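You operate a simulated robot arm through the tools that you are given. There is no shell and no other tool. Be economical: measure what you need, move in short steps, check, and stop when the job is done.

You run a simulated two-armed robot. Do the job below in one go: nothing can be reset, and whatever is moved stays where it is left.

Task
Switch off, unload the dry cylinder and shut off the hood's air.
Fine: switch off before the door opens; cylinder on the drip mat, door shut; green lever and red valve shut. Set down upright: small green cylinder.

Only the result counts: the job must be done as asked and must still hold three seconds after the hand-in. Knocking over, shifting, dropping, spilling or breaking anything else fails it.

Robot
Two 7-joint arms with two-finger parallel grippers on one trunk, on a base that drives. Base frame: it is fixed to the floor where the robot stands at the start and does not move with it; the origin is under the middle of the robot, x ahead of it, y to its left, z up. Lengths are in mm, angles in degrees, forces in N, time in s.
The left shoulder is at the start at [70, 188, 1269], the right one opposite. With the tool pointing down near the work surface each hand reaches from about 100 to 460 mm from the robot's upright axis, wherever it stands, measured 20 degrees to its own side. Places, roughly: air bar width knob [600, 100, 600]; air oiler knob [500, -200, 800]; blower regulator knob [500, -300, 800]; blower switch [500, 100, 700]; blue gap knob [700, 700, 1000]; drip mat on the hood [900, -500, 1000]; drying bay door [600, 500, 600]; green air lever [700, -500, 1000]; orange clamp lever [600, -100, 600]; red air valve lever [500, -400, 800]; yellow drain tap [500, -400, 600]. Payload 3.91 kg a hand.
Tool frame (each hand has its own): the origin (TCP) lies between the finger pads and is the grasp point; the fingertips stand 30 mm ahead of it; z points along the fingers, y is the line along which they close. Largest opening 110 mm; finger width 20, thickness 10; the body of the gripper, 48 by 112 mm, starts 55 mm behind the TCP.
Orientation is that of the tool frame in the base frame, as a unit quaternion [w, x, y, z]. With the fingers straight down and closing along the base's y, the tool's x points along the base's -x, its y along +y and its z along -z.

Tools
- The arms move only by the tool send_rows. It takes "left_motion", "right_motion" or both (then of equal length, played together; a hand with none holds still); each is a list of rows, each a list of 6 numbers: the shift along the tool's x, y, z in units of 50 mm (1.0 is 50 mm), then the turn, a rotation vector about the tool's x, y, z in units of 8 degrees (1.0 is 8 degrees). In form: [[tx, ty, tz, wx, wy, wz], ...]. A call has 1 to 10 rows; each row shifts and turns the commanded pose from where the row before left it, along the tool's axes as they then stand. "left_gripper" and "right_gripper" are, for a hand that has rows, the closure, from 0 (fully open) to 1 (shut), set as the call begins (left out, the last holds). A call with a number of a shift or a turn outside -1 to 1 is refused whole. A row lasts 0.2 s, in which the tool goes at most 50 mm and 8.6 degrees; a call with a longer step from one row to the next is refused whole, and so is a gripper value outside its range. Where a pose cannot be reached the arm comes as near as it can. A force on the tool above 90 N (or 10 N above the force at the start of the call, whichever is more), or a blocked arm, ends the call early, and 0.2 s more pass. Each finger travels about 72 mm/s and halts on what it meets, pressing with about 29 N; the grip force reading is that of the motor and also rises with nothing between the fingers. The clock runs only during rows and for 0.2 s after the last one: add rows that do not move to give the fingers time. It gives the time, the measured TCP pose, the force on the tool (base axes), the opening and the grip force at its end, in the units of the frame above (readings bear some noise), with the torque about the TCP (base axes, N m) and any sound that the robot's microphone picked up.
- Cameras (640 x 400 px; columns grow to the right, rows downward): "scene" is now at [136.6, 12.2, 1494.7]; the picture's right is [0.14, -0.99, 0.00], its down [-0.61, -0.08, -0.79] and it looks along [0.78, 0.11, -0.61] (base axes); focal length 214 px, centre (320, 200). "left" rides on the left gripper at [72, -17, -103] in its tool frame; the picture's right is [0.23, 0.97, 0.00], its down [-0.76, 0.18, -0.62] and it looks along [-0.61, 0.14, 0.78] (tool axes); focal length 222 px, centre (320, 200). "right" rides on the right gripper at [72, 17, -103] in its tool frame; the picture's right is [-0.23, 0.97, 0.00], its down [-0.76, -0.18, -0.62] and it looks along [-0.61, -0.14, 0.78] (tool axes); focal length 222 px, centre (320, 200). There is no depth. A picture from a camera that has moved, and an enlarged one, comes with that camera's place and axes in the base frame and with its lens.
- capture(camera): a new picture of that camera. It takes no simulated time.
- lift_body(by): slides the trunk up (or, below 0, down) by that many mm; the arms and the scene camera ride with it, the base frame stays. It gives what a move gives, with no picture.
- steer(legs): drives the robot by 1 to 6 legs, each [ahead, turn to the left] in mm and degrees, along the robot's own axes; the way and the turn of a leg run together, so that a leg with both is an arc; at most 1500 mm and 180 degrees a leg. The arms and the cameras ride along, it lands a little off, and it stops where it bumps. It gives what a move gives.
- aim_head(pan, tilt): turns the head with the scene camera to pan (to the left, within 86 degrees either way) and tilt (down, from -29 to 69), counted from straight ahead of the robot. It gives what a move gives.
- enlarge(camera, box): a new picture of the part [left, top, right, bottom] of that camera's present view, enlarged. It takes no simulated time.
- hand_in(): hands the job in; it is judged then, once.

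Work in short steps. Places have to be worked out from the pictures, the camera data and where the tool is seen: move nearer, look again, correct. Check each grasp and each placing, and mend what went wrong. You have 120 turns and 108 pictures in all, those below and enlarged ones among them. Open the grippers and draw the arms clear of the work before you hand the job in, unless the task says otherwise; then end with one line.

The tools are called after "Emit:" as a command line: name --argument value ..., lists and objects as JSON in quotes. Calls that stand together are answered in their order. send_rows: Moves the arms, as the interface text tells. Its arguments: {"type":"object","properties":{"left_motion":{"type":"array"},"left_gripper":{"type":"number"},"right_motion":{"type":"array"},"right_gripper":{"type":"number"}},"required":[]} The other tools are called the same way: lift_body (by) slides the trunk up or down; steer (legs) drives the base; aim_head (pan, tilt) turns the head that bears the scene camera; capture (camera) takes a picture; enlarge (camera, box) takes an enlarged picture of a part of a camera's view; hand_in () hands the job in.

At the start:

```text
clock: 0.0
left_ee_pos: [591.3, 289.9, 1318.5]
left_tool_rot: [0.0, 0.001, 1.0, 0.001]
left_ft_force: [0.2, 0.0, 0.3]
left_moment: [0.01, -0.04, 0.0]
left_gripper_width: 109.8
left_grasp_force: 0.1
right_ee_pos: [433.2, -222.8, 1321.4]
right_tool_rot: [0.0, 0.001, 1.0, 0.0]
right_ft_force: [0.4, 0.4, 0.8]
right_moment: [0.0, -0.02, -0.03]
right_gripper_width: 109.9
right_grasp_force: 0.2
trunk travel left (down, up): [-779.0, 161.0]
robot x, y, heading: [2.2, 0.1, 0.2]
head pan, tilt: [7.9, 37.9]
```

scene: 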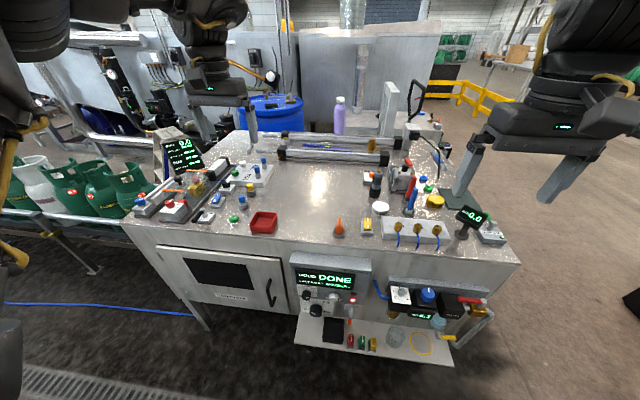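
right: 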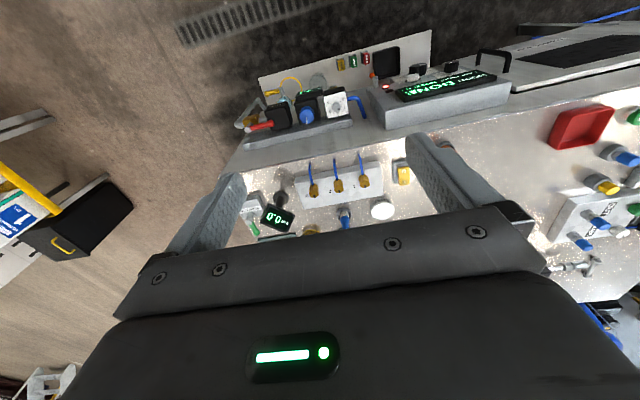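
left: 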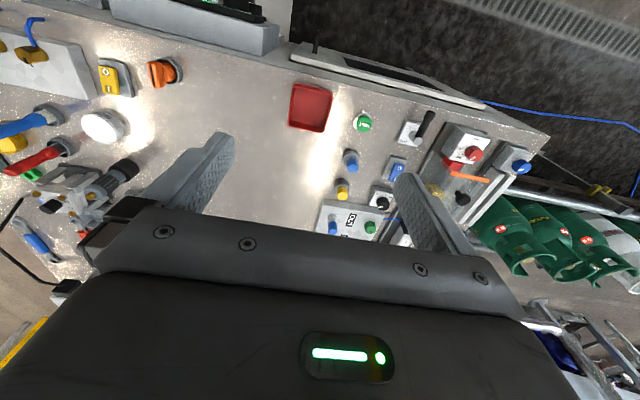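

The scene shows a bench with front door, blower panel and valve group. I enlarge the panel and the valve area to identify parts.

Emit:
enlarge --camera "scene" --box '[270, 240, 530, 370]'

Emit:
enlarge --camera "scene" --box '[320, 60, 520, 260]'

Emit:
enlarge --camera "scene" --box '[130, 220, 350, 360]'

```text
2.46 times, centred on (400, 305) of scene
camera zoom: at [136.6, 12.2, 1494.7], right [0.14, -0.99, 0.0], down [-0.61, -0.08, -0.79], along [0.78, 0.11, -0.61], focal length 528 px, centre (123, -58)
```

zoom: 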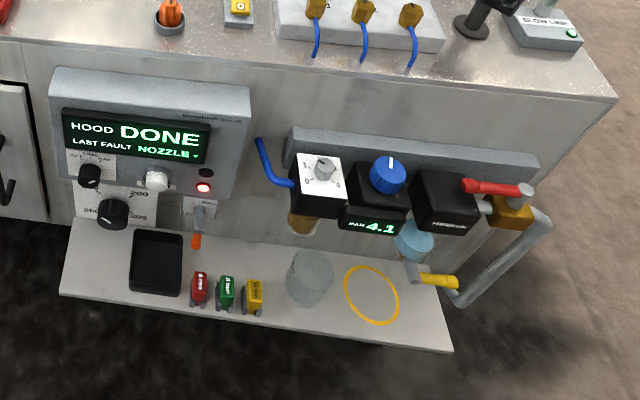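

```text
2.00 times, centred on (420, 160) of scene
camera zoom: at [136.6, 12.2, 1494.7], right [0.14, -0.99, 0.0], down [-0.61, -0.08, -0.79], along [0.78, 0.11, -0.61], focal length 429 px, centre (120, 280)
```

zoom: 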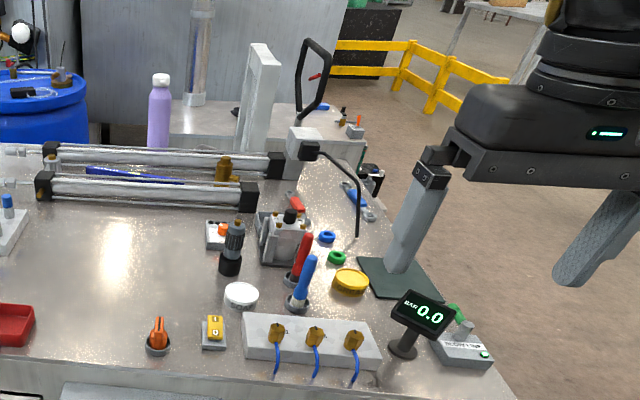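

```text
2.86 times, centred on (240, 290) of scene
camera zoom: at [136.6, 12.2, 1494.7], right [0.14, -0.99, 0.0], down [-0.61, -0.08, -0.79], along [0.78, 0.11, -0.61], focal length 613 px, centre (549, -57)
```

zoom: 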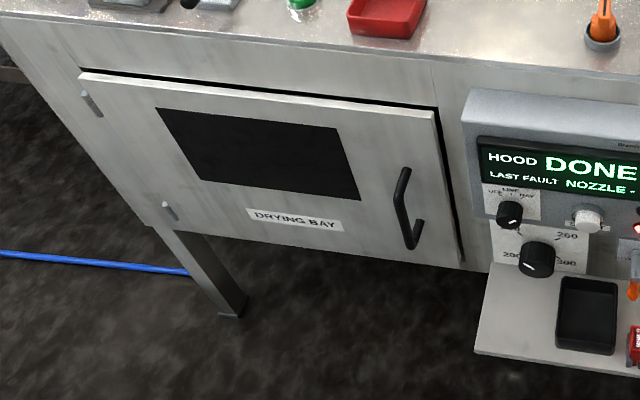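

I need to work at panel height, so I back away and lower the trunk to see the front face more squarely.

Emit:
steer --legs '[[-500, 0]]'

Emit:
lift_body --by -400

Emit:
aim_head --pan 0 --tilt 20

Emit:
capture --camera "scene"

```text
clock: 2.6
left_ee_pos: [226.8, 285.0, 1318.0]
left_tool_rot: [-0.001, 0.004, 1.0, 0.0]
left_ft_force: [-0.5, -0.9, 0.0]
left_moment: [0.06, 0.03, 0.03]
left_gripper_width: 109.8
left_grasp_force: 0.0
right_ee_pos: [66.0, -228.5, 1320.7]
right_tool_rot: [-0.001, 0.004, 1.0, 0.002]
right_ft_force: [0.1, -0.2, -0.6]
right_moment: [0.02, 0.05, 0.0]
right_gripper_width: 110.1
right_grasp_force: 0.1
trunk travel left (down, up): [-779.0, 161.0]
robot x, y, heading: [-364.3, 0.6, -1.7]
head pan, tilt: [7.9, 37.9]
stopped in leg 1: the robot was blocked; the commanded pose is now the measured one
```

```text
clock: 6.5
left_ee_pos: [223.5, 287.4, 918.5]
left_tool_rot: [0.001, 0.002, 1.0, -0.001]
left_ft_force: [-1.1, 0.0, -0.8]
left_moment: [-0.01, -0.01, 0.0]
left_gripper_width: 110.0
left_grasp_force: 0.1
right_ee_pos: [63.3, -224.3, 921.4]
right_tool_rot: [0.0, 0.004, 1.0, 0.001]
right_ft_force: [-0.2, -0.2, 0.7]
right_moment: [0.02, -0.02, 0.01]
right_gripper_width: 110.2
right_grasp_force: 0.0
trunk travel left (down, up): [-379.0, 561.0]
robot x, y, heading: [-366.4, 0.0, -1.6]
head pan, tilt: [7.9, 37.9]
```

```text
clock: 7.3
left_ee_pos: [224.3, 287.3, 917.8]
left_tool_rot: [0.001, 0.003, 1.0, 0.0]
left_ft_force: [-0.5, -0.1, 0.6]
left_moment: [-0.02, 0.02, 0.0]
left_gripper_width: 110.2
left_grasp_force: 0.1
right_ee_pos: [63.8, -224.9, 921.5]
right_tool_rot: [0.0, 0.003, 1.0, 0.0]
right_ft_force: [0.0, 0.6, 0.3]
right_moment: [0.01, 0.02, 0.01]
right_gripper_width: 109.8
right_grasp_force: 0.1
trunk travel left (down, up): [-379.0, 561.0]
robot x, y, heading: [-366.9, 3.6, -1.4]
head pan, tilt: [0.0, 20.0]
```

```text
101 pictures are left
camera scene: at [-223.7, 0.7, 1122.9], right [-0.03, -1.0, 0.0], down [-0.34, 0.01, -0.94], along [0.94, -0.02, -0.34], focal length 214 px, centre (320, 200)
```

scene: 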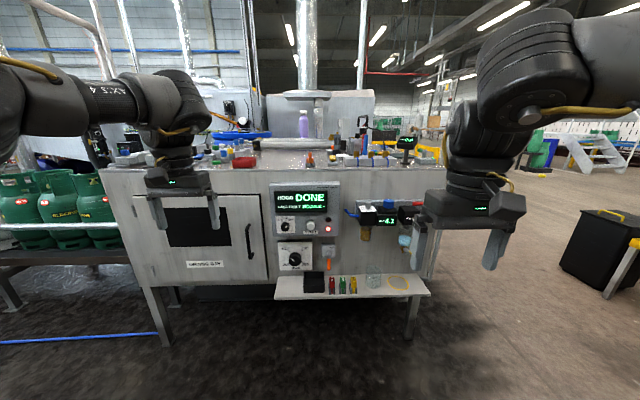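

I see the front squarely now; I enlarge the panel and valve group.

Emit:
enlarge --camera "scene" --box '[260, 175, 350, 300]'

Emit:
enlarge --camera "scene" --box '[330, 130, 450, 300]'

Emit:
enlarge --camera "scene" --box '[130, 170, 290, 290]'

```text
3.20 times, centred on (305, 238) of scene
camera zoom: at [-223.7, 0.7, 1122.9], right [-0.03, -1.0, 0.0], down [-0.34, 0.01, -0.94], along [0.94, -0.02, -0.34], focal length 686 px, centre (368, 80)
```

zoom: 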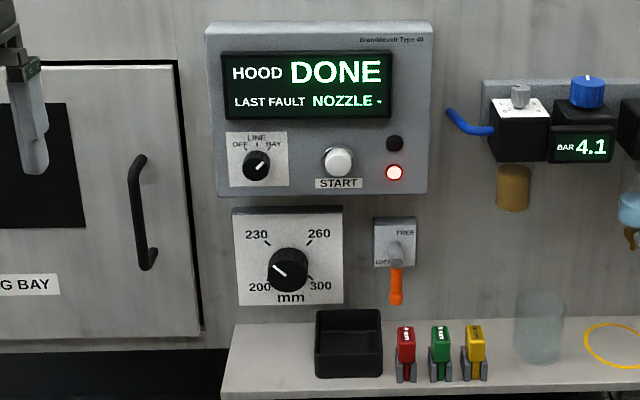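

```text
2.35 times, centred on (390, 215) of scene
camera zoom: at [-223.7, 0.7, 1122.9], right [-0.03, -1.0, 0.0], down [-0.34, 0.01, -0.94], along [0.94, -0.02, -0.34], focal length 505 px, centre (155, 165)
```

zoom: 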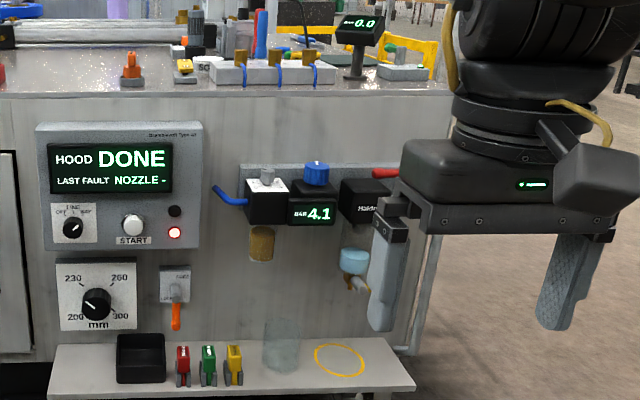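

```text
3.33 times, centred on (210, 230) of scene
camera zoom: at [-223.7, 0.7, 1122.9], right [-0.03, -1.0, 0.0], down [-0.34, 0.01, -0.94], along [0.94, -0.02, -0.34], focal length 715 px, centre (687, 100)
```

zoom: 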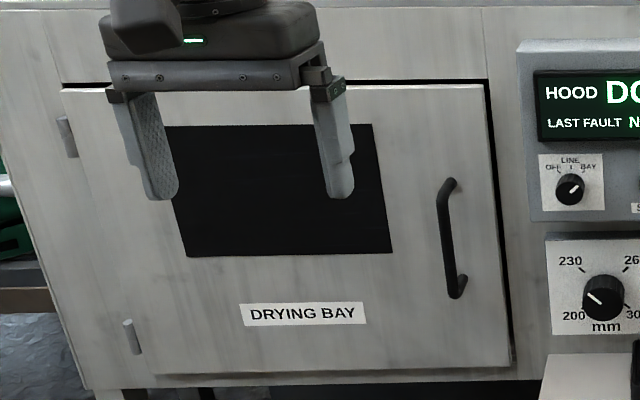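

The blower switch is a rotary knob (OFF/LINE/BAY) now pointing at BAY; triangulation puts it near [527, 119, 743]. I turn the left hand to point forward.

Emit:
send_rows --left_motion '[[0, 0, 0, 0, -1, 0], [0, 0, 0, 0, -1, 0], [0, 0, 0, 0, -1, 0], [0, 0, 0, 0, -1, 0], [0, 0, 0, 0, -1, 0], [0, 0, 0, 0, -1, 0], [0, 0, 0, 0, -1, 0], [0, 0, 0, 0, -1, 0], [0, 0, 0, 0, -1, 0], [0, 0, 0, 0, -1, 0]]'

Emit:
send_rows --left_motion '[[0, 0, 0, 0, -1, 0], [0, 0, 0, 0, -0.25, 0], [0, 0, 0, 0, 0, 0]]'

Emit:
capture --camera "left"

```text
clock: 9.5
left_ee_pos: [225.5, 289.3, 917.4]
left_tool_rot: [0.644, 0.001, 0.765, -0.002]
left_ft_force: [-0.2, 0.1, -0.5]
left_moment: [-0.02, -0.02, -0.02]
left_gripper_width: 110.1
left_grasp_force: 0.1
right_ee_pos: [64.0, -223.7, 921.8]
right_tool_rot: [-0.001, 0.004, 1.0, 0.001]
right_ft_force: [0.4, 0.2, 0.3]
right_moment: [-0.05, 0.01, 0.02]
right_gripper_width: 109.9
right_grasp_force: 0.1
trunk travel left (down, up): [-379.0, 561.0]
robot x, y, heading: [-369.8, 2.9, -1.5]
head pan, tilt: [0.0, 20.0]
```

```text
clock: 10.3
left_ee_pos: [225.0, 287.6, 918.9]
left_tool_rot: [0.707, 0.002, 0.707, -0.003]
left_ft_force: [-0.4, 0.2, 0.2]
left_moment: [0.01, -0.02, 0.02]
left_gripper_width: 110.0
left_grasp_force: 0.1
right_ee_pos: [63.3, -223.9, 921.8]
right_tool_rot: [0.0, 0.003, 1.0, 0.001]
right_ft_force: [0.1, -0.1, 0.8]
right_moment: [-0.02, -0.02, 0.01]
right_gripper_width: 109.9
right_grasp_force: 0.0
trunk travel left (down, up): [-379.0, 561.0]
robot x, y, heading: [-365.7, 4.4, -1.6]
head pan, tilt: [0.0, 20.0]
```

```text
97 pictures are left
camera left: at [121.2, 272.4, 847.1], right [0.01, 0.97, -0.23], down [-0.62, 0.18, 0.76], along [0.78, 0.14, 0.61], focal length 222 px, centre (320, 200)
```

left: 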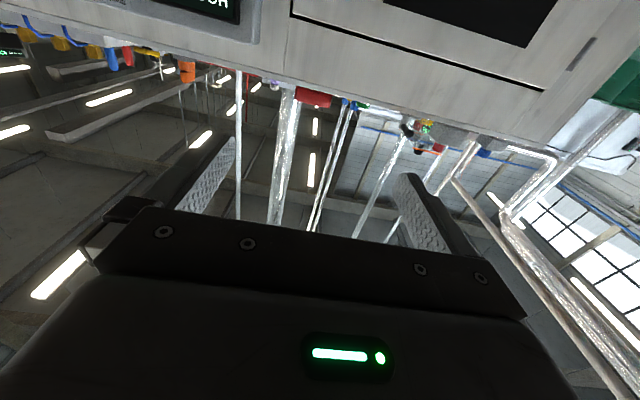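

The hand now points forward. I drive in to bring it about 100 mm short of the panel, keeping clearance.

Emit:
steer --legs '[[215, 1.6]]'

Emit:
send_rows --left_motion '[[0.7, -0.7, 0, 0, 0, 0], [0.7, -0.7, 0, 0, 0, 0], [0.7, -0.7, 0, 0, 0, 0], [0.7, -0.7, 0, 0, 0, 0], [0.7, -0.6, 0, 0, 0, 0], [0, 0, 0, 0, 0, 0]]' --left_gripper 0.45

Emit:
capture --camera "scene"

Emit:
capture --camera "left"

```text
clock: 12.0
left_ee_pos: [433.4, 301.3, 918.2]
left_tool_rot: [0.707, -0.008, 0.707, 0.006]
left_ft_force: [0.1, 0.3, 0.1]
left_moment: [0.05, -0.01, 0.0]
left_gripper_width: 110.1
left_grasp_force: 0.0
right_ee_pos: [287.5, -215.7, 921.6]
right_tool_rot: [-0.001, -0.01, 1.0, 0.0]
right_ft_force: [0.1, 0.5, -0.1]
right_moment: [0.05, 0.04, 0.01]
right_gripper_width: 110.0
right_grasp_force: 0.0
trunk travel left (down, up): [-379.0, 561.0]
robot x, y, heading: [-149.6, 2.0, -0.2]
head pan, tilt: [0.0, 20.0]
```

```text
clock: 13.4
left_ee_pos: [444.8, 141.2, 740.9]
left_tool_rot: [0.707, -0.009, 0.707, 0.008]
left_ft_force: [0.3, -0.2, 0.1]
left_moment: [0.0, 0.03, 0.0]
left_gripper_width: 60.7
left_grasp_force: 0.0
left hand out of reach, approached as far as the arm can: row 1
right_ee_pos: [287.3, -215.0, 922.4]
right_tool_rot: [0.0, -0.01, 1.0, 0.001]
right_ft_force: [0.4, 0.1, -0.2]
right_moment: [-0.01, 0.0, 0.03]
right_gripper_width: 110.0
right_grasp_force: 0.0
trunk travel left (down, up): [-379.0, 561.0]
robot x, y, heading: [-153.2, 2.2, 0.1]
head pan, tilt: [0.0, 20.0]
```

```text
96 pictures are left
camera scene: at [-7.9, 2.6, 1123.0], right [0.0, -1.0, 0.0], down [-0.34, 0.0, -0.94], along [0.94, 0.0, -0.34], focal length 214 px, centre (320, 200)
```

scene: 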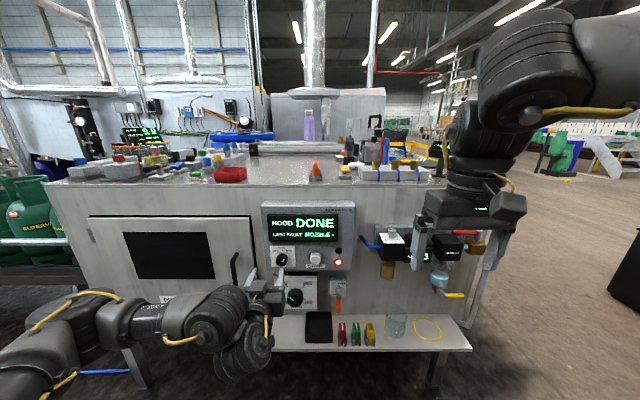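

```text
95 pictures are left
camera left: at [342.2, 122.8, 669.8], right [-0.02, 0.97, -0.23], down [-0.63, 0.17, 0.76], along [0.78, 0.16, 0.61], focal length 222 px, centre (320, 200)
```

left: 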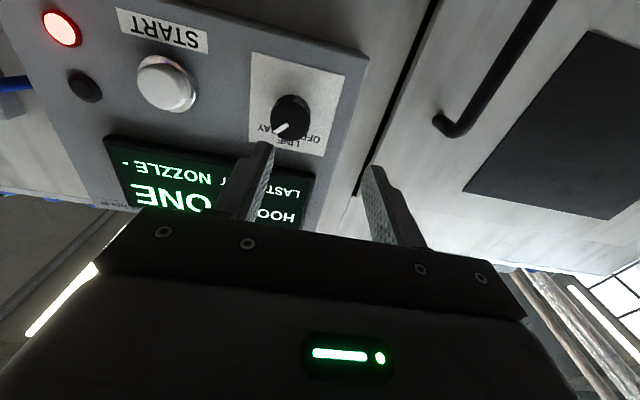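

Knob estimated at about [527, 117, 741]. I shift sideways, pre-roll the hand +45°, and look again.

Emit:
send_rows --left_motion '[[0, -0.48, 0, 0, 0, 0], [0, 0, 0, 0, 0, 0.95], [0, 0, 0, 0, 0, 0.95], [0, 0, 0, 0, 0, 0.95], [0, 0, 0, 0, 0, 0.95], [0, 0, 0, 0, 0, 0.95], [0, 0, 0, 0, 0, 0.95], [0, 0, 0.6, 0, 0, 0], [0, 0, 0, 0, 0, 0]]'

Emit:
capture --camera "left"

Emit:
enlarge --camera "scene" --box '[220, 190, 360, 320]'

```text
clock: 15.4
left_ee_pos: [479.3, 116.3, 743.8]
left_tool_rot: [0.649, 0.266, 0.655, 0.28]
left_ft_force: [0.3, 0.6, 0.0]
left_moment: [0.03, 0.0, 0.03]
left_gripper_width: 60.5
left_grasp_force: 0.0
right_ee_pos: [285.5, -214.6, 921.8]
right_tool_rot: [0.0, -0.011, 1.0, 0.002]
right_ft_force: [0.7, -0.6, -0.6]
right_moment: [0.0, 0.0, 0.0]
right_gripper_width: 109.9
right_grasp_force: 0.0
trunk travel left (down, up): [-379.0, 561.0]
robot x, y, heading: [-149.3, 0.5, -0.0]
head pan, tilt: [0.0, 20.0]
```

```text
94 pictures are left
camera left: at [374.7, 155.5, 682.3], right [-0.02, 0.84, 0.54], down [-0.61, -0.43, 0.66], along [0.79, -0.32, 0.53], focal length 222 px, centre (320, 200)
```

left: 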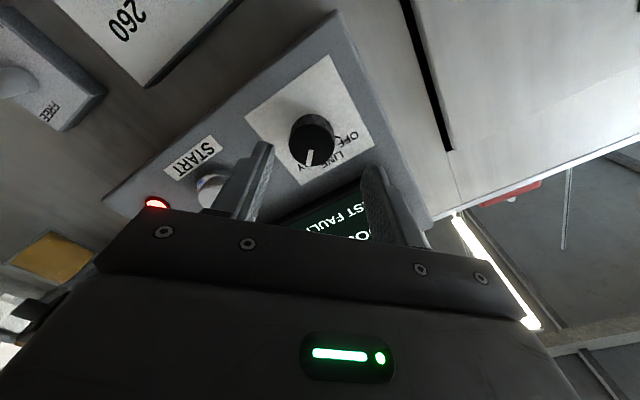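

```text
3.08 times, centred on (290, 255) of scene
camera zoom: at [-7.7, 2.3, 1123.0], right [0.0, -1.0, 0.0], down [-0.34, 0.0, -0.94], along [0.94, 0.0, -0.34], focal length 660 px, centre (412, 31)
```

zoom: 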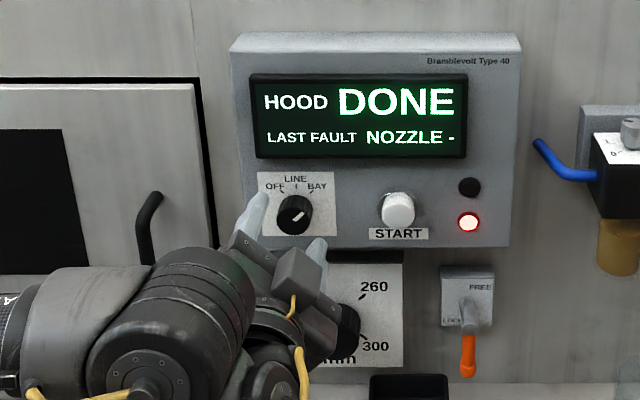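

Knob re-estimated at [534, 116, 738]. I correct height, advance about 33 mm and close on it.

Emit:
send_rows --left_motion '[[0.08, -0.08, 0.3, 0, 0, 0], [0, 0, 0.35, 0, 0, 0], [0, 0, 0, 0, 0, 0]]'

Emit:
send_rows --left_motion '[[0, 0, 0, 0, 0, 0], [0, 0, 0, 0, 0, 0], [0, 0, 0, 0, 0, 0]]' --left_gripper 1.0

Emit:
capture --camera "left"

```text
clock: 16.2
left_ee_pos: [511.3, 119.4, 738.0]
left_tool_rot: [0.649, 0.266, 0.655, 0.281]
left_ft_force: [-0.2, -1.0, -0.5]
left_moment: [0.03, 0.03, 0.03]
left_gripper_width: 60.6
left_grasp_force: 0.1
right_ee_pos: [287.6, -214.5, 922.2]
right_tool_rot: [-0.001, -0.009, 1.0, 0.0]
right_ft_force: [-0.5, -1.0, 0.0]
right_moment: [0.01, 0.04, 0.01]
right_gripper_width: 110.0
right_grasp_force: 0.1
trunk travel left (down, up): [-379.0, 561.0]
robot x, y, heading: [-153.4, -0.2, 0.1]
head pan, tilt: [0.0, 20.0]
```

```text
clock: 17.0
left_ee_pos: [510.8, 116.2, 734.5]
left_tool_rot: [0.648, 0.268, 0.656, 0.28]
left_ft_force: [-0.7, -15.8, -14.4]
left_moment: [-0.09, 0.12, -1.2]
left_gripper_width: 31.6
left_grasp_force: 44.9
right_ee_pos: [287.0, -215.7, 919.7]
right_tool_rot: [-0.001, -0.009, 1.0, 0.002]
right_ft_force: [0.0, 0.5, -0.2]
right_moment: [0.02, 0.0, 0.0]
right_gripper_width: 109.8
right_grasp_force: 0.0
trunk travel left (down, up): [-379.0, 561.0]
robot x, y, heading: [-150.1, 0.4, 0.0]
head pan, tilt: [0.0, 20.0]
```

```text
92 pictures are left
camera left: at [407.2, 154.8, 674.7], right [-0.01, 0.84, 0.54], down [-0.61, -0.43, 0.66], along [0.79, -0.32, 0.52], focal length 222 px, centre (320, 200)
```

left: 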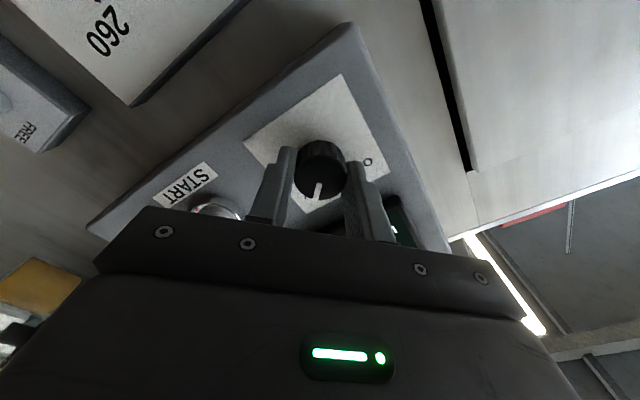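

Gripped (31.6 mm). I relieve the offset and turn counter-clockwise toward OFF in stages, first 80°.

Emit:
send_rows --left_motion '[[0, -0.08, 0, 0, 0, 0], [0, 0, 0, 0, 0, -1], [0, 0, 0, 0, 0, -1], [0, 0, 0, 0, 0, -1], [0, 0, 0, 0, 0, -1], [0, 0, 0, 0, 0, -1], [0, 0, 0, 0, 0, -1], [0, 0, 0, 0, 0, -1], [0, 0, 0, 0, 0, -1], [0, 0, 0, 0, 0, -1]]'

Emit:
capture --camera "left"

Emit:
enlarge --camera "scene" --box '[220, 190, 360, 320]'

```text
clock: 19.2
left_ee_pos: [511.4, 116.9, 734.3]
left_tool_rot: [0.691, -0.17, 0.685, -0.156]
left_ft_force: [4.8, 8.0, 15.3]
left_moment: [0.0, 0.03, -1.04]
left_gripper_width: 31.6
left_grasp_force: 45.0
right_ee_pos: [285.8, -215.6, 921.6]
right_tool_rot: [-0.001, -0.011, 1.0, 0.001]
right_ft_force: [0.7, 0.4, 0.5]
right_moment: [0.02, -0.03, -0.02]
right_gripper_width: 110.0
right_grasp_force: 0.0
trunk travel left (down, up): [-379.0, 561.0]
robot x, y, heading: [-150.9, 0.7, 0.3]
head pan, tilt: [0.0, 20.0]
```

```text
91 pictures are left
camera left: at [409.5, 67.7, 679.5], right [-0.02, 0.77, -0.64], down [-0.64, 0.49, 0.6], along [0.77, 0.42, 0.48], focal length 222 px, centre (320, 200)
```

left: 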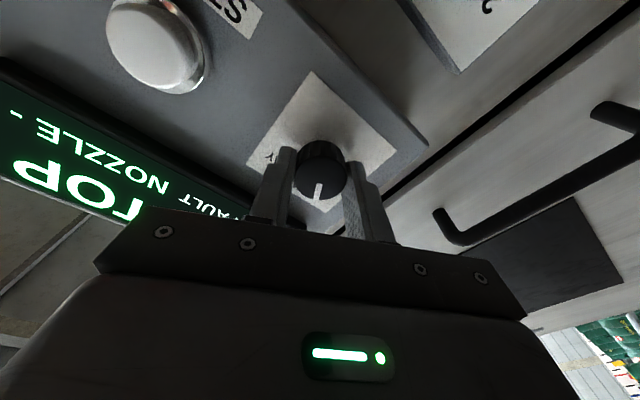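

```text
3.08 times, centred on (290, 255) of scene
camera zoom: at [-8.8, 2.3, 1123.2], right [0.0, -1.0, 0.0], down [-0.34, 0.0, -0.94], along [0.94, 0.0, -0.34], focal length 660 px, centre (412, 31)
```

zoom: 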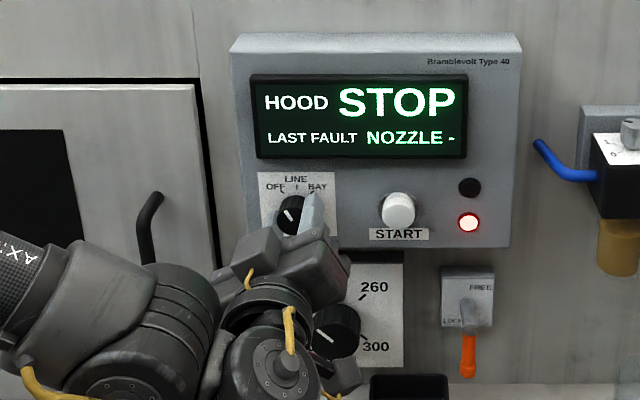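

Display now reads STOP and the pointer is near OFF. I turn a bit further to be sure, then release and look.

Emit:
send_rows --left_motion '[[0, 0, 0, 0, 0, -0.7], [0, 0, 0, 0, 0, -0.5], [0, 0, 0, 0, 0, 0]]'

Emit:
send_rows --left_motion '[[0, 0, 0, 0, 0, 0], [0, 0, 0, 0, 0, 0], [0, 0, -0.5, 0, 0, 0], [0, 0, -1, 0, 0, 0], [0, 0, 0, 0, 0, 0]]' --left_gripper 0.4

Emit:
capture --camera "left"

Emit:
enlarge --camera "scene" --box '[220, 190, 360, 320]'

```text
clock: 20.0
left_ee_pos: [511.0, 116.1, 735.8]
left_tool_rot: [0.676, -0.226, 0.668, -0.212]
left_ft_force: [10.4, 10.2, 16.7]
left_moment: [-0.02, -0.86, -0.5]
left_gripper_width: 31.7
left_grasp_force: 45.5
right_ee_pos: [285.9, -215.8, 923.3]
right_tool_rot: [0.0, -0.01, 1.0, 0.0]
right_ft_force: [0.2, -0.4, 0.0]
right_moment: [-0.02, 0.0, 0.0]
right_gripper_width: 110.1
right_grasp_force: 0.0
trunk travel left (down, up): [-379.0, 561.0]
robot x, y, heading: [-151.9, 0.2, 0.2]
head pan, tilt: [0.0, 20.0]
```

```text
clock: 21.2
left_ee_pos: [435.8, 113.6, 732.5]
left_tool_rot: [0.675, -0.225, 0.67, -0.212]
left_ft_force: [0.2, -0.1, 0.4]
left_moment: [0.02, -0.04, 0.0]
left_gripper_width: 66.0
left_grasp_force: 0.1
right_ee_pos: [285.6, -215.3, 919.9]
right_tool_rot: [-0.001, -0.01, 1.0, 0.0]
right_ft_force: [0.2, 1.2, -0.8]
right_moment: [0.04, 0.0, -0.02]
right_gripper_width: 110.0
right_grasp_force: 0.1
trunk travel left (down, up): [-379.0, 561.0]
robot x, y, heading: [-152.4, -2.2, 0.1]
head pan, tilt: [0.0, 20.0]
```

```text
89 pictures are left
camera left: at [333.3, 56.3, 685.4], right [-0.01, 0.65, -0.76], down [-0.64, 0.58, 0.51], along [0.77, 0.49, 0.41], focal length 222 px, centre (320, 200)
```

left: 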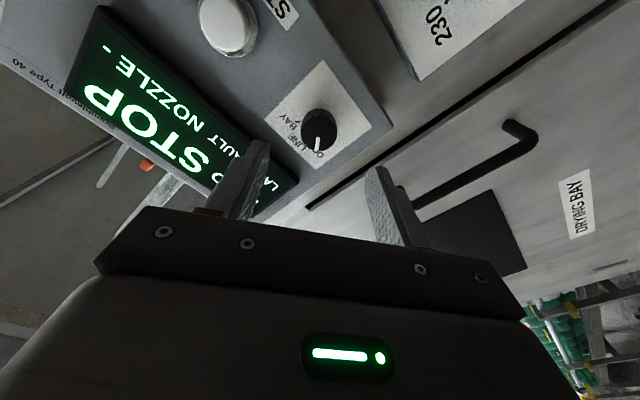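

```text
3.08 times, centred on (290, 255) of scene
camera zoom: at [-7.4, 1.6, 1122.9], right [0.0, -1.0, 0.0], down [-0.34, 0.0, -0.94], along [0.94, 0.0, -0.34], focal length 660 px, centre (412, 31)
```

zoom: 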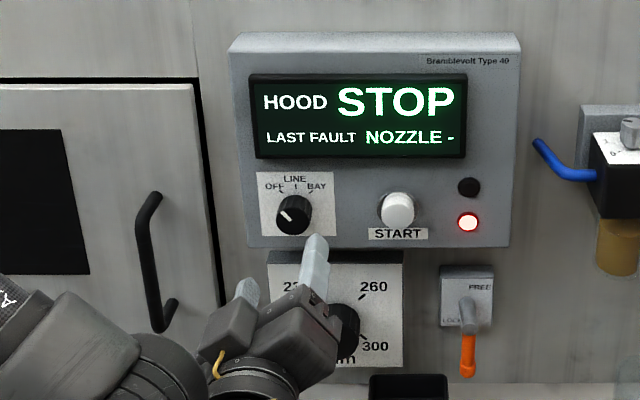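

The switch is OFF. Next I bring the left hand in front of the door handle with the fingers closing horizontally, and look.

Emit:
send_rows --left_motion '[[0, 0, -0.4, 0, 0, 0.9], [0, 0, 0, 0, 0, 0.9], [0, 0, 0, 0, 0, 0.9], [0, 0, 0, 0, 0, 0.9], [0, 0, 0, 0, 0, 0.9], [0.5, 0.75, 0, 0, 0, 0], [0.5, 0.75, 0, 0, 0, 0], [0.46, 0.75, 0, 0, 0, 0], [0, 0.75, 0, 0, 0, 0], [0, 0, 0, 0, 0, 0]]' --left_gripper 0.3

Emit:
capture --camera "left"

Emit:
capture --camera "scene"

```text
clock: 23.4
left_ee_pos: [401.1, 241.8, 669.7]
left_tool_rot: [0.706, -0.01, 0.708, 0.012]
left_ft_force: [0.5, -0.1, -0.4]
left_moment: [-0.01, 0.03, 0.03]
left_gripper_width: 77.2
left_grasp_force: 0.1
left hand out of reach, approached as far as the arm can: row 9
right_ee_pos: [286.4, -217.8, 921.9]
right_tool_rot: [0.0, -0.009, 1.0, 0.001]
right_ft_force: [-0.7, -0.5, -0.1]
right_moment: [0.06, -0.03, 0.0]
right_gripper_width: 110.0
right_grasp_force: 0.1
trunk travel left (down, up): [-379.0, 561.0]
robot x, y, heading: [-153.1, 1.0, 0.5]
head pan, tilt: [0.0, 20.0]
```

```text
87 pictures are left
camera left: at [298.2, 222.5, 598.9], right [-0.03, 0.97, -0.22], down [-0.63, 0.16, 0.76], along [0.78, 0.16, 0.61], focal length 222 px, centre (320, 200)
```

left: 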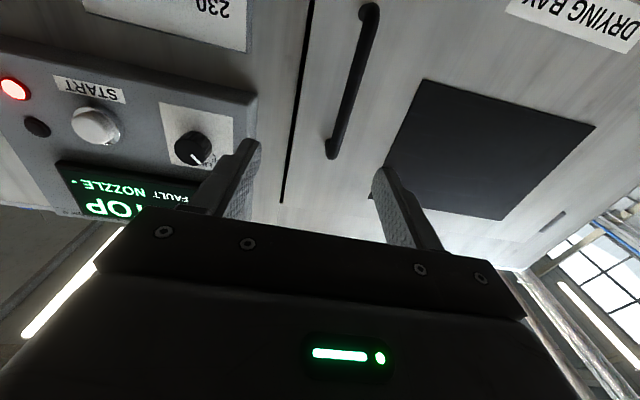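

```text
86 pictures are left
camera scene: at [-7.5, 0.6, 1122.9], right [0.0, -1.0, 0.0], down [-0.34, 0.0, -0.94], along [0.94, 0.0, -0.34], focal length 214 px, centre (320, 200)
```

scene: 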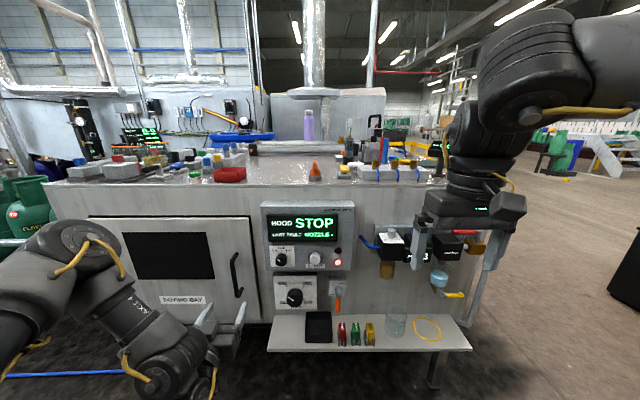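

Handle bar estimated at x≈557, y≈268, z 585–724. The arm was at a reach limit, so I lower the trunk and then re-raise the hand.

Emit:
lift_body --by -150

Emit:
send_rows --left_motion '[[-0.7, 0.18, 0, 0, 0, 0], [-0.7, 0.18, 0, 0, 0, 0], [-0.7, 0.17, 0, 0, 0, 0], [-0.6, 0, 0, 0, 0, 0], [0, 0, 0.6, 0, 0, 0], [0, 0, 0.6, 0, 0, 0], [0, 0, 0, 0, 0, 0]]'

Emit:
capture --camera "left"

```text
clock: 25.1
left_ee_pos: [401.1, 242.2, 519.6]
left_tool_rot: [0.707, -0.011, 0.707, 0.012]
left_ft_force: [-0.8, 0.3, 0.0]
left_moment: [0.0, -0.01, 0.03]
left_gripper_width: 77.0
left_grasp_force: 0.1
right_ee_pos: [285.9, -215.4, 772.5]
right_tool_rot: [0.001, -0.01, 1.0, 0.001]
right_ft_force: [0.2, 0.3, -0.2]
right_moment: [0.02, -0.01, 0.01]
right_gripper_width: 110.1
right_grasp_force: 0.0
trunk travel left (down, up): [-229.0, 711.0]
robot x, y, heading: [-150.1, 4.5, -0.2]
head pan, tilt: [0.0, 20.0]
```

```text
clock: 26.7
left_ee_pos: [441.9, 269.3, 654.3]
left_tool_rot: [0.706, -0.011, 0.708, 0.012]
left_ft_force: [-0.8, -0.7, 1.1]
left_moment: [0.0, -0.01, 0.02]
left_gripper_width: 76.8
left_grasp_force: 0.1
left hand out of reach, approached as far as the arm can: row 6
right_ee_pos: [285.7, -215.0, 772.2]
right_tool_rot: [0.0, -0.01, 1.0, 0.001]
right_ft_force: [0.2, 0.8, 0.5]
right_moment: [-0.03, 0.0, 0.03]
right_gripper_width: 110.0
right_grasp_force: 0.0
trunk travel left (down, up): [-229.0, 711.0]
robot x, y, heading: [-150.4, 4.0, 0.2]
head pan, tilt: [0.0, 20.0]
```

```text
85 pictures are left
camera left: at [338.2, 251.1, 583.9], right [-0.03, 0.97, -0.23], down [-0.63, 0.16, 0.76], along [0.78, 0.17, 0.61], focal length 222 px, centre (320, 200)
```

left: 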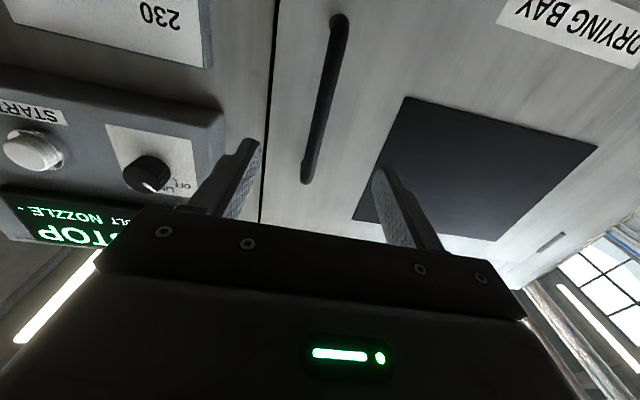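

Handle lines up at y≈275, within the open fingers. I drive forward 100 mm to bring the fingers around it.

Emit:
steer --legs '[[100, 0]]'

Emit:
capture --camera "left"

```text
clock: 27.9
left_ee_pos: [543.2, 270.2, 654.4]
left_tool_rot: [0.706, -0.011, 0.708, 0.012]
left_ft_force: [0.7, -0.5, -0.6]
left_moment: [-0.02, -0.04, 0.0]
left_gripper_width: 77.0
left_grasp_force: 0.0
right_ee_pos: [387.5, -214.5, 771.6]
right_tool_rot: [-0.001, -0.011, 1.0, 0.001]
right_ft_force: [-0.1, -0.3, -0.3]
right_moment: [-0.02, 0.02, 0.02]
right_gripper_width: 109.7
right_grasp_force: 0.1
trunk travel left (down, up): [-229.0, 711.0]
robot x, y, heading: [-51.3, 1.3, -0.1]
head pan, tilt: [0.0, 20.0]
```

```text
84 pictures are left
camera left: at [439.1, 251.5, 583.3], right [-0.03, 0.97, -0.23], down [-0.63, 0.16, 0.76], along [0.78, 0.16, 0.6], focal length 222 px, centre (320, 200)
```

left: 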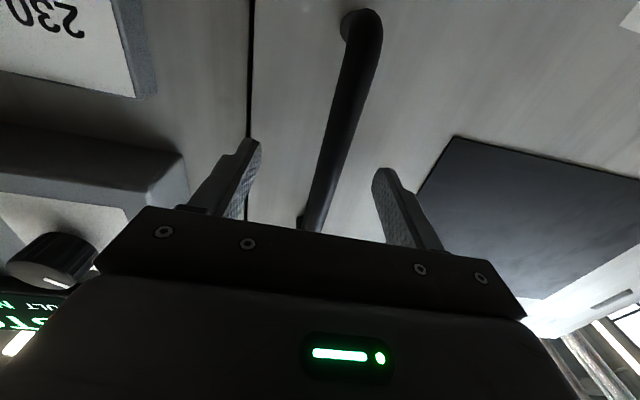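

The bar is between the fingers; closing on it.

Emit:
send_rows --left_motion '[[0, 0, 0, 0, 0, 0], [0, 0, 0, 0, 0, 0], [0, 0, 0, 0, 0, 0], [0, 0, 0, 0, 0, 0]]' --left_gripper 1.0

```text
clock: 28.9
left_ee_pos: [541.7, 271.4, 654.3]
left_tool_rot: [0.706, -0.011, 0.708, 0.012]
left_ft_force: [1.0, 9.0, 2.9]
left_moment: [-0.03, 0.26, 0.03]
left_gripper_width: 13.4
left_grasp_force: 44.9
right_ee_pos: [386.6, -214.0, 771.9]
right_tool_rot: [-0.001, -0.01, 1.0, 0.001]
right_ft_force: [0.6, 0.3, -1.2]
right_moment: [-0.02, 0.0, -0.04]
right_gripper_width: 109.8
right_grasp_force: 0.0
trunk travel left (down, up): [-229.0, 711.0]
robot x, y, heading: [-50.0, 1.3, 0.2]
head pan, tilt: [0.0, 20.0]
```

Firm grip (13.4 mm). I pull the door open along its arc, about 100 mm.

Emit:
send_rows --left_motion '[[0, 0, -0.4, 0.33, 0, 0], [0, 0, -0.4, 0.33, 0, 0], [0, 0, -0.4, 0.33, 0, 0], [0, 0, -0.4, 0.33, 0, 0], [0, 0, -0.4, 0.33, 0, 0], [0, 0, 0, 0, 0, 0]]'

Emit:
capture --camera "scene"

```text
clock: 29.7
left_ee_pos: [495.7, 278.1, 654.5]
left_tool_rot: [0.708, 0.025, 0.705, -0.016]
left_ft_force: [6.9, 32.8, 3.1]
left_moment: [-0.49, 0.65, 0.19]
left_gripper_width: 13.5
left_grasp_force: 45.1
left hand out of reach, approached as far as the arm can: row 3
right_ee_pos: [388.3, -213.8, 770.9]
right_tool_rot: [-0.002, -0.01, 1.0, 0.001]
right_ft_force: [0.2, -0.5, -0.2]
right_moment: [0.0, 0.0, -0.02]
right_gripper_width: 110.2
right_grasp_force: 0.0
trunk travel left (down, up): [-229.0, 711.0]
robot x, y, heading: [-52.9, -0.7, 0.7]
head pan, tilt: [0.0, 20.0]
stopped in row 3 (left hand): the force on the tool passed its limit at 98 N (the readings are from after the stop); the commanded pose is now the measured one
```

```text
83 pictures are left
camera scene: at [94.3, 4.8, 972.4], right [0.01, -1.0, 0.0], down [-0.34, -0.01, -0.94], along [0.94, 0.01, -0.34], focal length 214 px, centre (320, 200)
```

scene: 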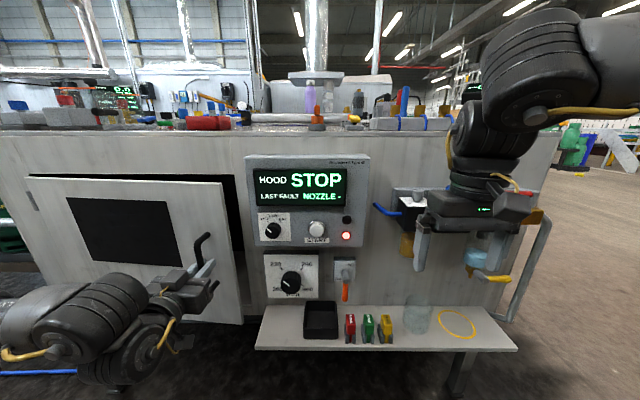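

The door is ajar ~50 mm; the arm is folding up, so I use the base to pull it further with a slight turn to follow the arc.

Emit:
steer --legs '[[-110, 2]]'

Emit:
capture --camera "scene"

```text
clock: 30.7
left_ee_pos: [433.3, 297.4, 655.0]
left_tool_rot: [0.708, 0.011, 0.706, 0.001]
left_ft_force: [5.2, 16.3, -4.2]
left_moment: [-0.78, 0.48, 0.19]
left_gripper_width: 14.2
left_grasp_force: 45.1
right_ee_pos: [332.1, -204.8, 770.7]
right_tool_rot: [-0.002, -0.022, 1.0, 0.001]
right_ft_force: [0.5, -0.6, -0.3]
right_moment: [-0.02, 0.03, 0.0]
right_gripper_width: 110.2
right_grasp_force: 0.1
trunk travel left (down, up): [-229.0, 711.0]
robot x, y, heading: [-110.4, 0.6, 2.1]
head pan, tilt: [0.0, 20.0]
stopped in leg 1: the force on the tool passed its limit at 97 N (the readings are from after the stop); the commanded pose is now the measured one
```

```text
82 pictures are left
camera scene: at [34.7, 7.4, 972.6], right [0.04, -1.0, 0.0], down [-0.34, -0.01, -0.94], along [0.94, 0.03, -0.34], focal length 214 px, centre (320, 200)
```

scene: 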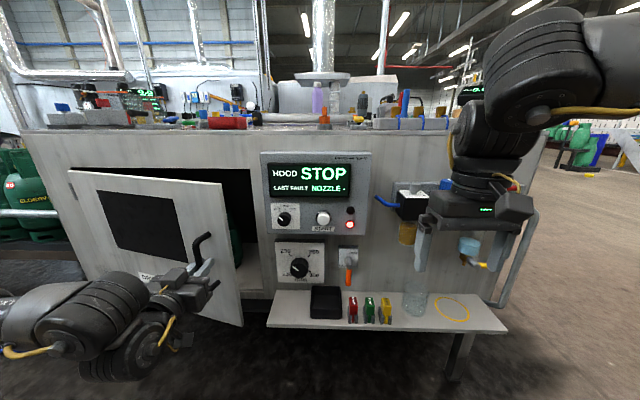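

The door is open ~15° and a green cylinder shows inside. I release the handle, draw the left hand back, and then look.

Emit:
send_rows --left_motion '[[0, 0, 0, 0, 0, 0], [0, 0, 0, 0, 0, 0], [0, 0, 0, 0, 0, 0], [0, 0, -0.5, 0, 0, 0], [0, 0, -0.6, 0, 0, 0], [0, 0, 0, 0, 0, 0]]' --left_gripper 0.3

Emit:
steer --legs '[[-150, -2]]'

Emit:
capture --camera "scene"

```text
clock: 32.1
left_ee_pos: [424.8, 294.1, 656.9]
left_tool_rot: [0.71, 0.013, 0.705, 0.0]
left_ft_force: [-0.3, 0.5, -0.8]
left_moment: [0.02, -0.02, 0.01]
left_gripper_width: 76.8
left_grasp_force: 0.0
left hand out of reach, approached as far as the arm can: row 4, 5
right_ee_pos: [331.1, -206.1, 771.4]
right_tool_rot: [-0.001, -0.022, 1.0, 0.001]
right_ft_force: [-0.4, 0.4, 0.4]
right_moment: [-0.03, 0.0, 0.02]
right_gripper_width: 110.0
right_grasp_force: 0.0
trunk travel left (down, up): [-229.0, 711.0]
robot x, y, heading: [-108.7, 1.6, 2.1]
head pan, tilt: [0.0, 20.0]
```

```text
clock: 33.4
left_ee_pos: [286.3, 273.1, 657.4]
left_tool_rot: [0.71, 0.026, 0.704, -0.013]
left_ft_force: [-0.3, 0.4, -0.1]
left_moment: [-0.01, 0.0, -0.02]
left_gripper_width: 76.9
left_grasp_force: 0.0
right_ee_pos: [177.9, -224.1, 772.4]
right_tool_rot: [0.0, -0.004, 1.0, 0.002]
right_ft_force: [0.8, -0.1, 0.0]
right_moment: [0.02, -0.01, 0.02]
right_gripper_width: 110.1
right_grasp_force: 0.1
trunk travel left (down, up): [-229.0, 711.0]
robot x, y, heading: [-255.2, -6.5, 0.3]
head pan, tilt: [0.0, 20.0]
```

```text
81 pictures are left
camera scene: at [-114.1, -1.6, 973.1], right [0.0, -1.0, 0.0], down [-0.34, 0.0, -0.94], along [0.94, 0.0, -0.34], focal length 214 px, centre (320, 200)
```

scene: 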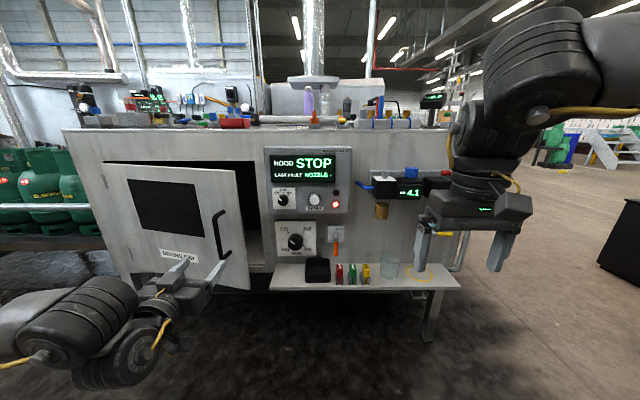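

Door stays ajar. I swap postures: right hand forward-pointing (shifted out first), left hand back to tool-down.

Emit:
send_rows --right_motion '[[-1, 0, 0, 0, 0, 0], [-1, 0, 0, 0, 0, 0], [-1, 0, 0, 0, 0, 0], [0, 0, 0, 0, -1, 0], [0, 0, 0, 0, -1, 0], [0, 0, 0, 0, -1, 0], [0, 0, 0, 0, -1, 0], [0, 0, 0, 0, -1, 0], [0, 0, 0, 0, -1, 0], [0, 0, 0, 0, -1, 0]]' --left_motion '[[-0.8, 0, 0, 0, 0, 0], [-0.8, 0, 0, 0, 0, 0], [-0.8, 0, 0, 0, 0, 0], [0, 0, 0, 0, 1, 0], [0, 0, 0, 0, 1, 0], [0, 0, 0, 0, 1, 0], [0, 0, 0, 0, 1, 0], [0, 0, 0, 0, 1, 0], [0, 0, 0, 0, 1, 0], [0, 0, 0, 0, 1, 0]]'

Emit:
send_rows --right_motion '[[0, 0, 0, 0, -1, 0], [0, 0, 0, 0, -1, 0], [0, 0, 0, 0, -1, 0], [0, 0, 0, 0, -1, 0], [0, 0, 0, 0, -0.25, 0], [0, 0, 0, 0, 0, 0], [0, 0, 0, 0, 0, 0], [0, 0, 0, 0, 0, 0], [0, 0, 0, 0, 0, 0], [0, 0, 0, 0, 0, 0]]' --left_motion '[[0, 0, 0, 0, 1, 0], [0, 0, 0, 0, 1, 0], [0, 0, 0, 0, 1, 0], [0, 0, 0, 0, 1, 0], [0, 0, 0, 0, 0.25, 0], [0.9, 0, 0, 0, 0, 0], [0.9, 0, 0, 0, 0, 0], [0.9, 0, 0, 0, 0, 0], [0.9, 0, 0, 0, 0, 0], [0.9, 0, 0, 0, 0, 0]]'

Emit:
capture --camera "right"

```text
clock: 35.6
left_ee_pos: [286.6, 271.1, 777.4]
left_tool_rot: [0.295, 0.027, 0.955, 0.002]
left_ft_force: [-0.6, 0.2, -0.5]
left_moment: [0.04, 0.0, 0.0]
left_gripper_width: 77.2
left_grasp_force: 0.1
left hand out of reach, approached as far as the arm can: row 3
right_ee_pos: [330.1, -223.0, 772.2]
right_tool_rot: [0.471, -0.004, 0.882, 0.004]
right_ft_force: [0.2, 0.4, 0.0]
right_moment: [0.01, 0.0, 0.01]
right_gripper_width: 109.9
right_grasp_force: 0.0
trunk travel left (down, up): [-229.0, 711.0]
robot x, y, heading: [-259.5, 0.9, 0.4]
head pan, tilt: [0.0, 20.0]
```

```text
clock: 37.8
left_ee_pos: [60.1, 280.4, 773.2]
left_tool_rot: [0.004, 0.026, 1.0, 0.01]
left_ft_force: [-0.8, 0.1, 1.3]
left_moment: [-0.01, 0.01, -0.01]
left_gripper_width: 77.2
left_grasp_force: 0.0
right_ee_pos: [355.1, -240.0, 780.0]
right_tool_rot: [0.707, -0.005, 0.707, 0.006]
right_ft_force: [0.2, -0.5, -0.5]
right_moment: [0.01, -0.03, 0.01]
right_gripper_width: 110.0
right_grasp_force: 0.0
right hand out of reach, approached as far as the arm can: row 1, 2, 3
trunk travel left (down, up): [-229.0, 711.0]
robot x, y, heading: [-256.4, 1.4, 0.1]
head pan, tilt: [0.0, 20.0]
```

```text
80 pictures are left
camera right: at [251.3, -223.4, 707.1], right [-0.01, 0.97, 0.23], down [-0.62, -0.19, 0.76], along [0.78, -0.13, 0.61], focal length 222 px, centre (320, 200)
```

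right: 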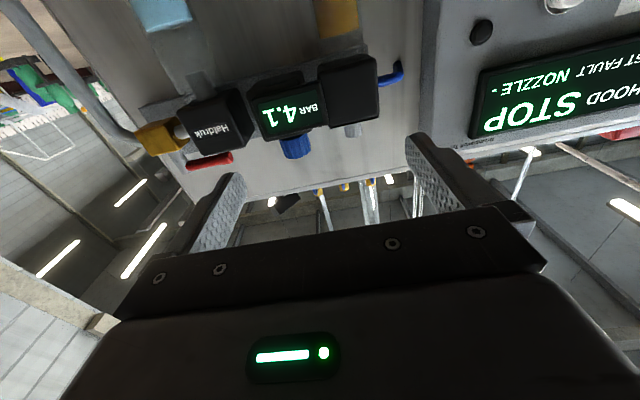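

Both postures are set. I close the right fingers, lower that hand to mid-door height, then turn the base left so the fingers aim at the door gap.

Emit:
send_rows --right_motion '[[0.7, 0, 0, 0, 0, 0], [0.7, 0, 0, 0, 0, 0], [0.7, 0, 0, 0, 0, 0], [0.4, 0, 0, 0, 0, 0], [0, 0, 0, 0, 0, 0], [0, 0, 0, 0, 0, 0]]' --right_gripper 1.0

Emit:
steer --legs '[[0, 36]]'

Emit:
aim_head --pan -25 --tilt 30

Emit:
capture --camera "scene"

Emit:
capture --camera "right"

```text
clock: 39.2
left_ee_pos: [62.7, 279.3, 774.3]
left_tool_rot: [0.003, 0.027, 1.0, 0.01]
left_ft_force: [-0.4, 0.0, 0.2]
left_moment: [0.02, 0.0, 0.02]
left_gripper_width: 76.9
left_grasp_force: 0.2
right_ee_pos: [354.5, -240.2, 654.0]
right_tool_rot: [0.707, -0.002, 0.707, 0.004]
right_ft_force: [0.3, 0.4, -0.5]
right_moment: [0.0, 0.0, 0.0]
right_gripper_width: 0.0
right_grasp_force: 29.3
right hand out of reach, approached as far as the arm can: row 3
trunk travel left (down, up): [-229.0, 711.0]
robot x, y, heading: [-259.0, 0.9, 0.2]
head pan, tilt: [0.0, 20.0]
```

```text
clock: 41.4
left_ee_pos: [-165.9, 414.6, 773.0]
left_tool_rot: [0.002, -0.284, 0.959, 0.01]
left_ft_force: [-0.1, 0.2, 0.5]
left_moment: [-0.03, -0.02, 0.0]
left_gripper_width: 77.2
left_grasp_force: 0.1
right_ee_pos: [376.3, 166.8, 655.2]
right_tool_rot: [0.671, -0.221, 0.672, 0.222]
right_ft_force: [0.0, -0.1, 0.8]
right_moment: [0.0, -0.03, -0.03]
right_gripper_width: 0.0
right_grasp_force: 29.8
trunk travel left (down, up): [-229.0, 711.0]
robot x, y, heading: [-256.9, -2.9, 36.3]
head pan, tilt: [0.0, 20.0]
```

```text
clock: 42.2
left_ee_pos: [-165.3, 413.5, 773.4]
left_tool_rot: [0.001, -0.284, 0.959, 0.01]
left_ft_force: [-0.2, -0.5, -0.1]
left_moment: [0.01, 0.03, -0.01]
left_gripper_width: 76.7
left_grasp_force: 0.0
right_ee_pos: [376.3, 165.6, 653.6]
right_tool_rot: [0.672, -0.221, 0.672, 0.221]
right_ft_force: [0.0, 0.2, -0.3]
right_moment: [0.01, -0.02, 0.01]
right_gripper_width: 0.0
right_grasp_force: 29.2
trunk travel left (down, up): [-229.0, 711.0]
robot x, y, heading: [-258.3, -0.6, 36.0]
head pan, tilt: [-25.0, 30.0]
```

```text
79 pictures are left
camera scene: at [-127.6, 45.2, 956.9], right [0.19, -0.98, 0.0], down [-0.49, -0.1, -0.87], along [0.85, 0.17, -0.5], focal length 214 px, centre (320, 200)
```

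scene: 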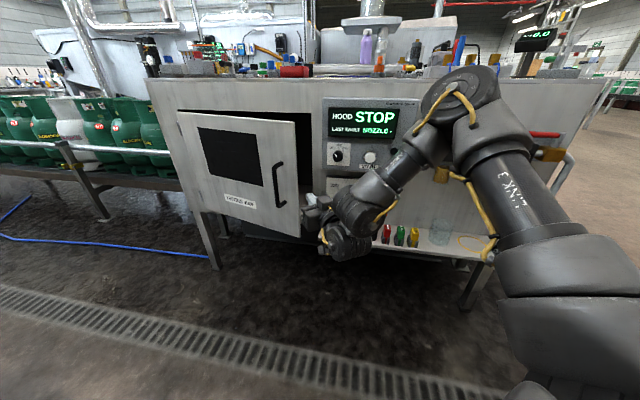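

```text
78 pictures are left
camera right: at [283.6, 118.9, 581.9], right [-0.58, 0.78, 0.23], down [-0.39, -0.51, 0.76], along [0.71, 0.35, 0.61], focal length 222 px, centre (320, 200)
```

right: 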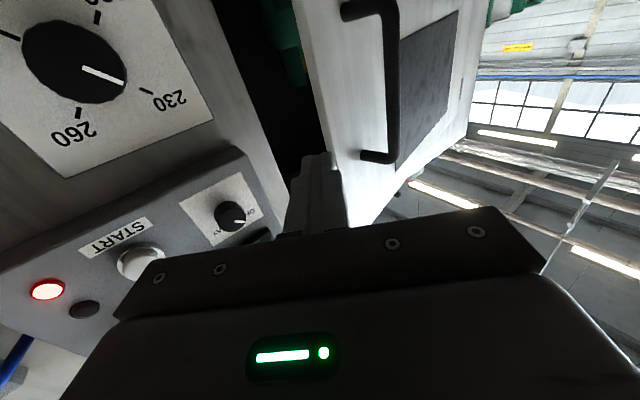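

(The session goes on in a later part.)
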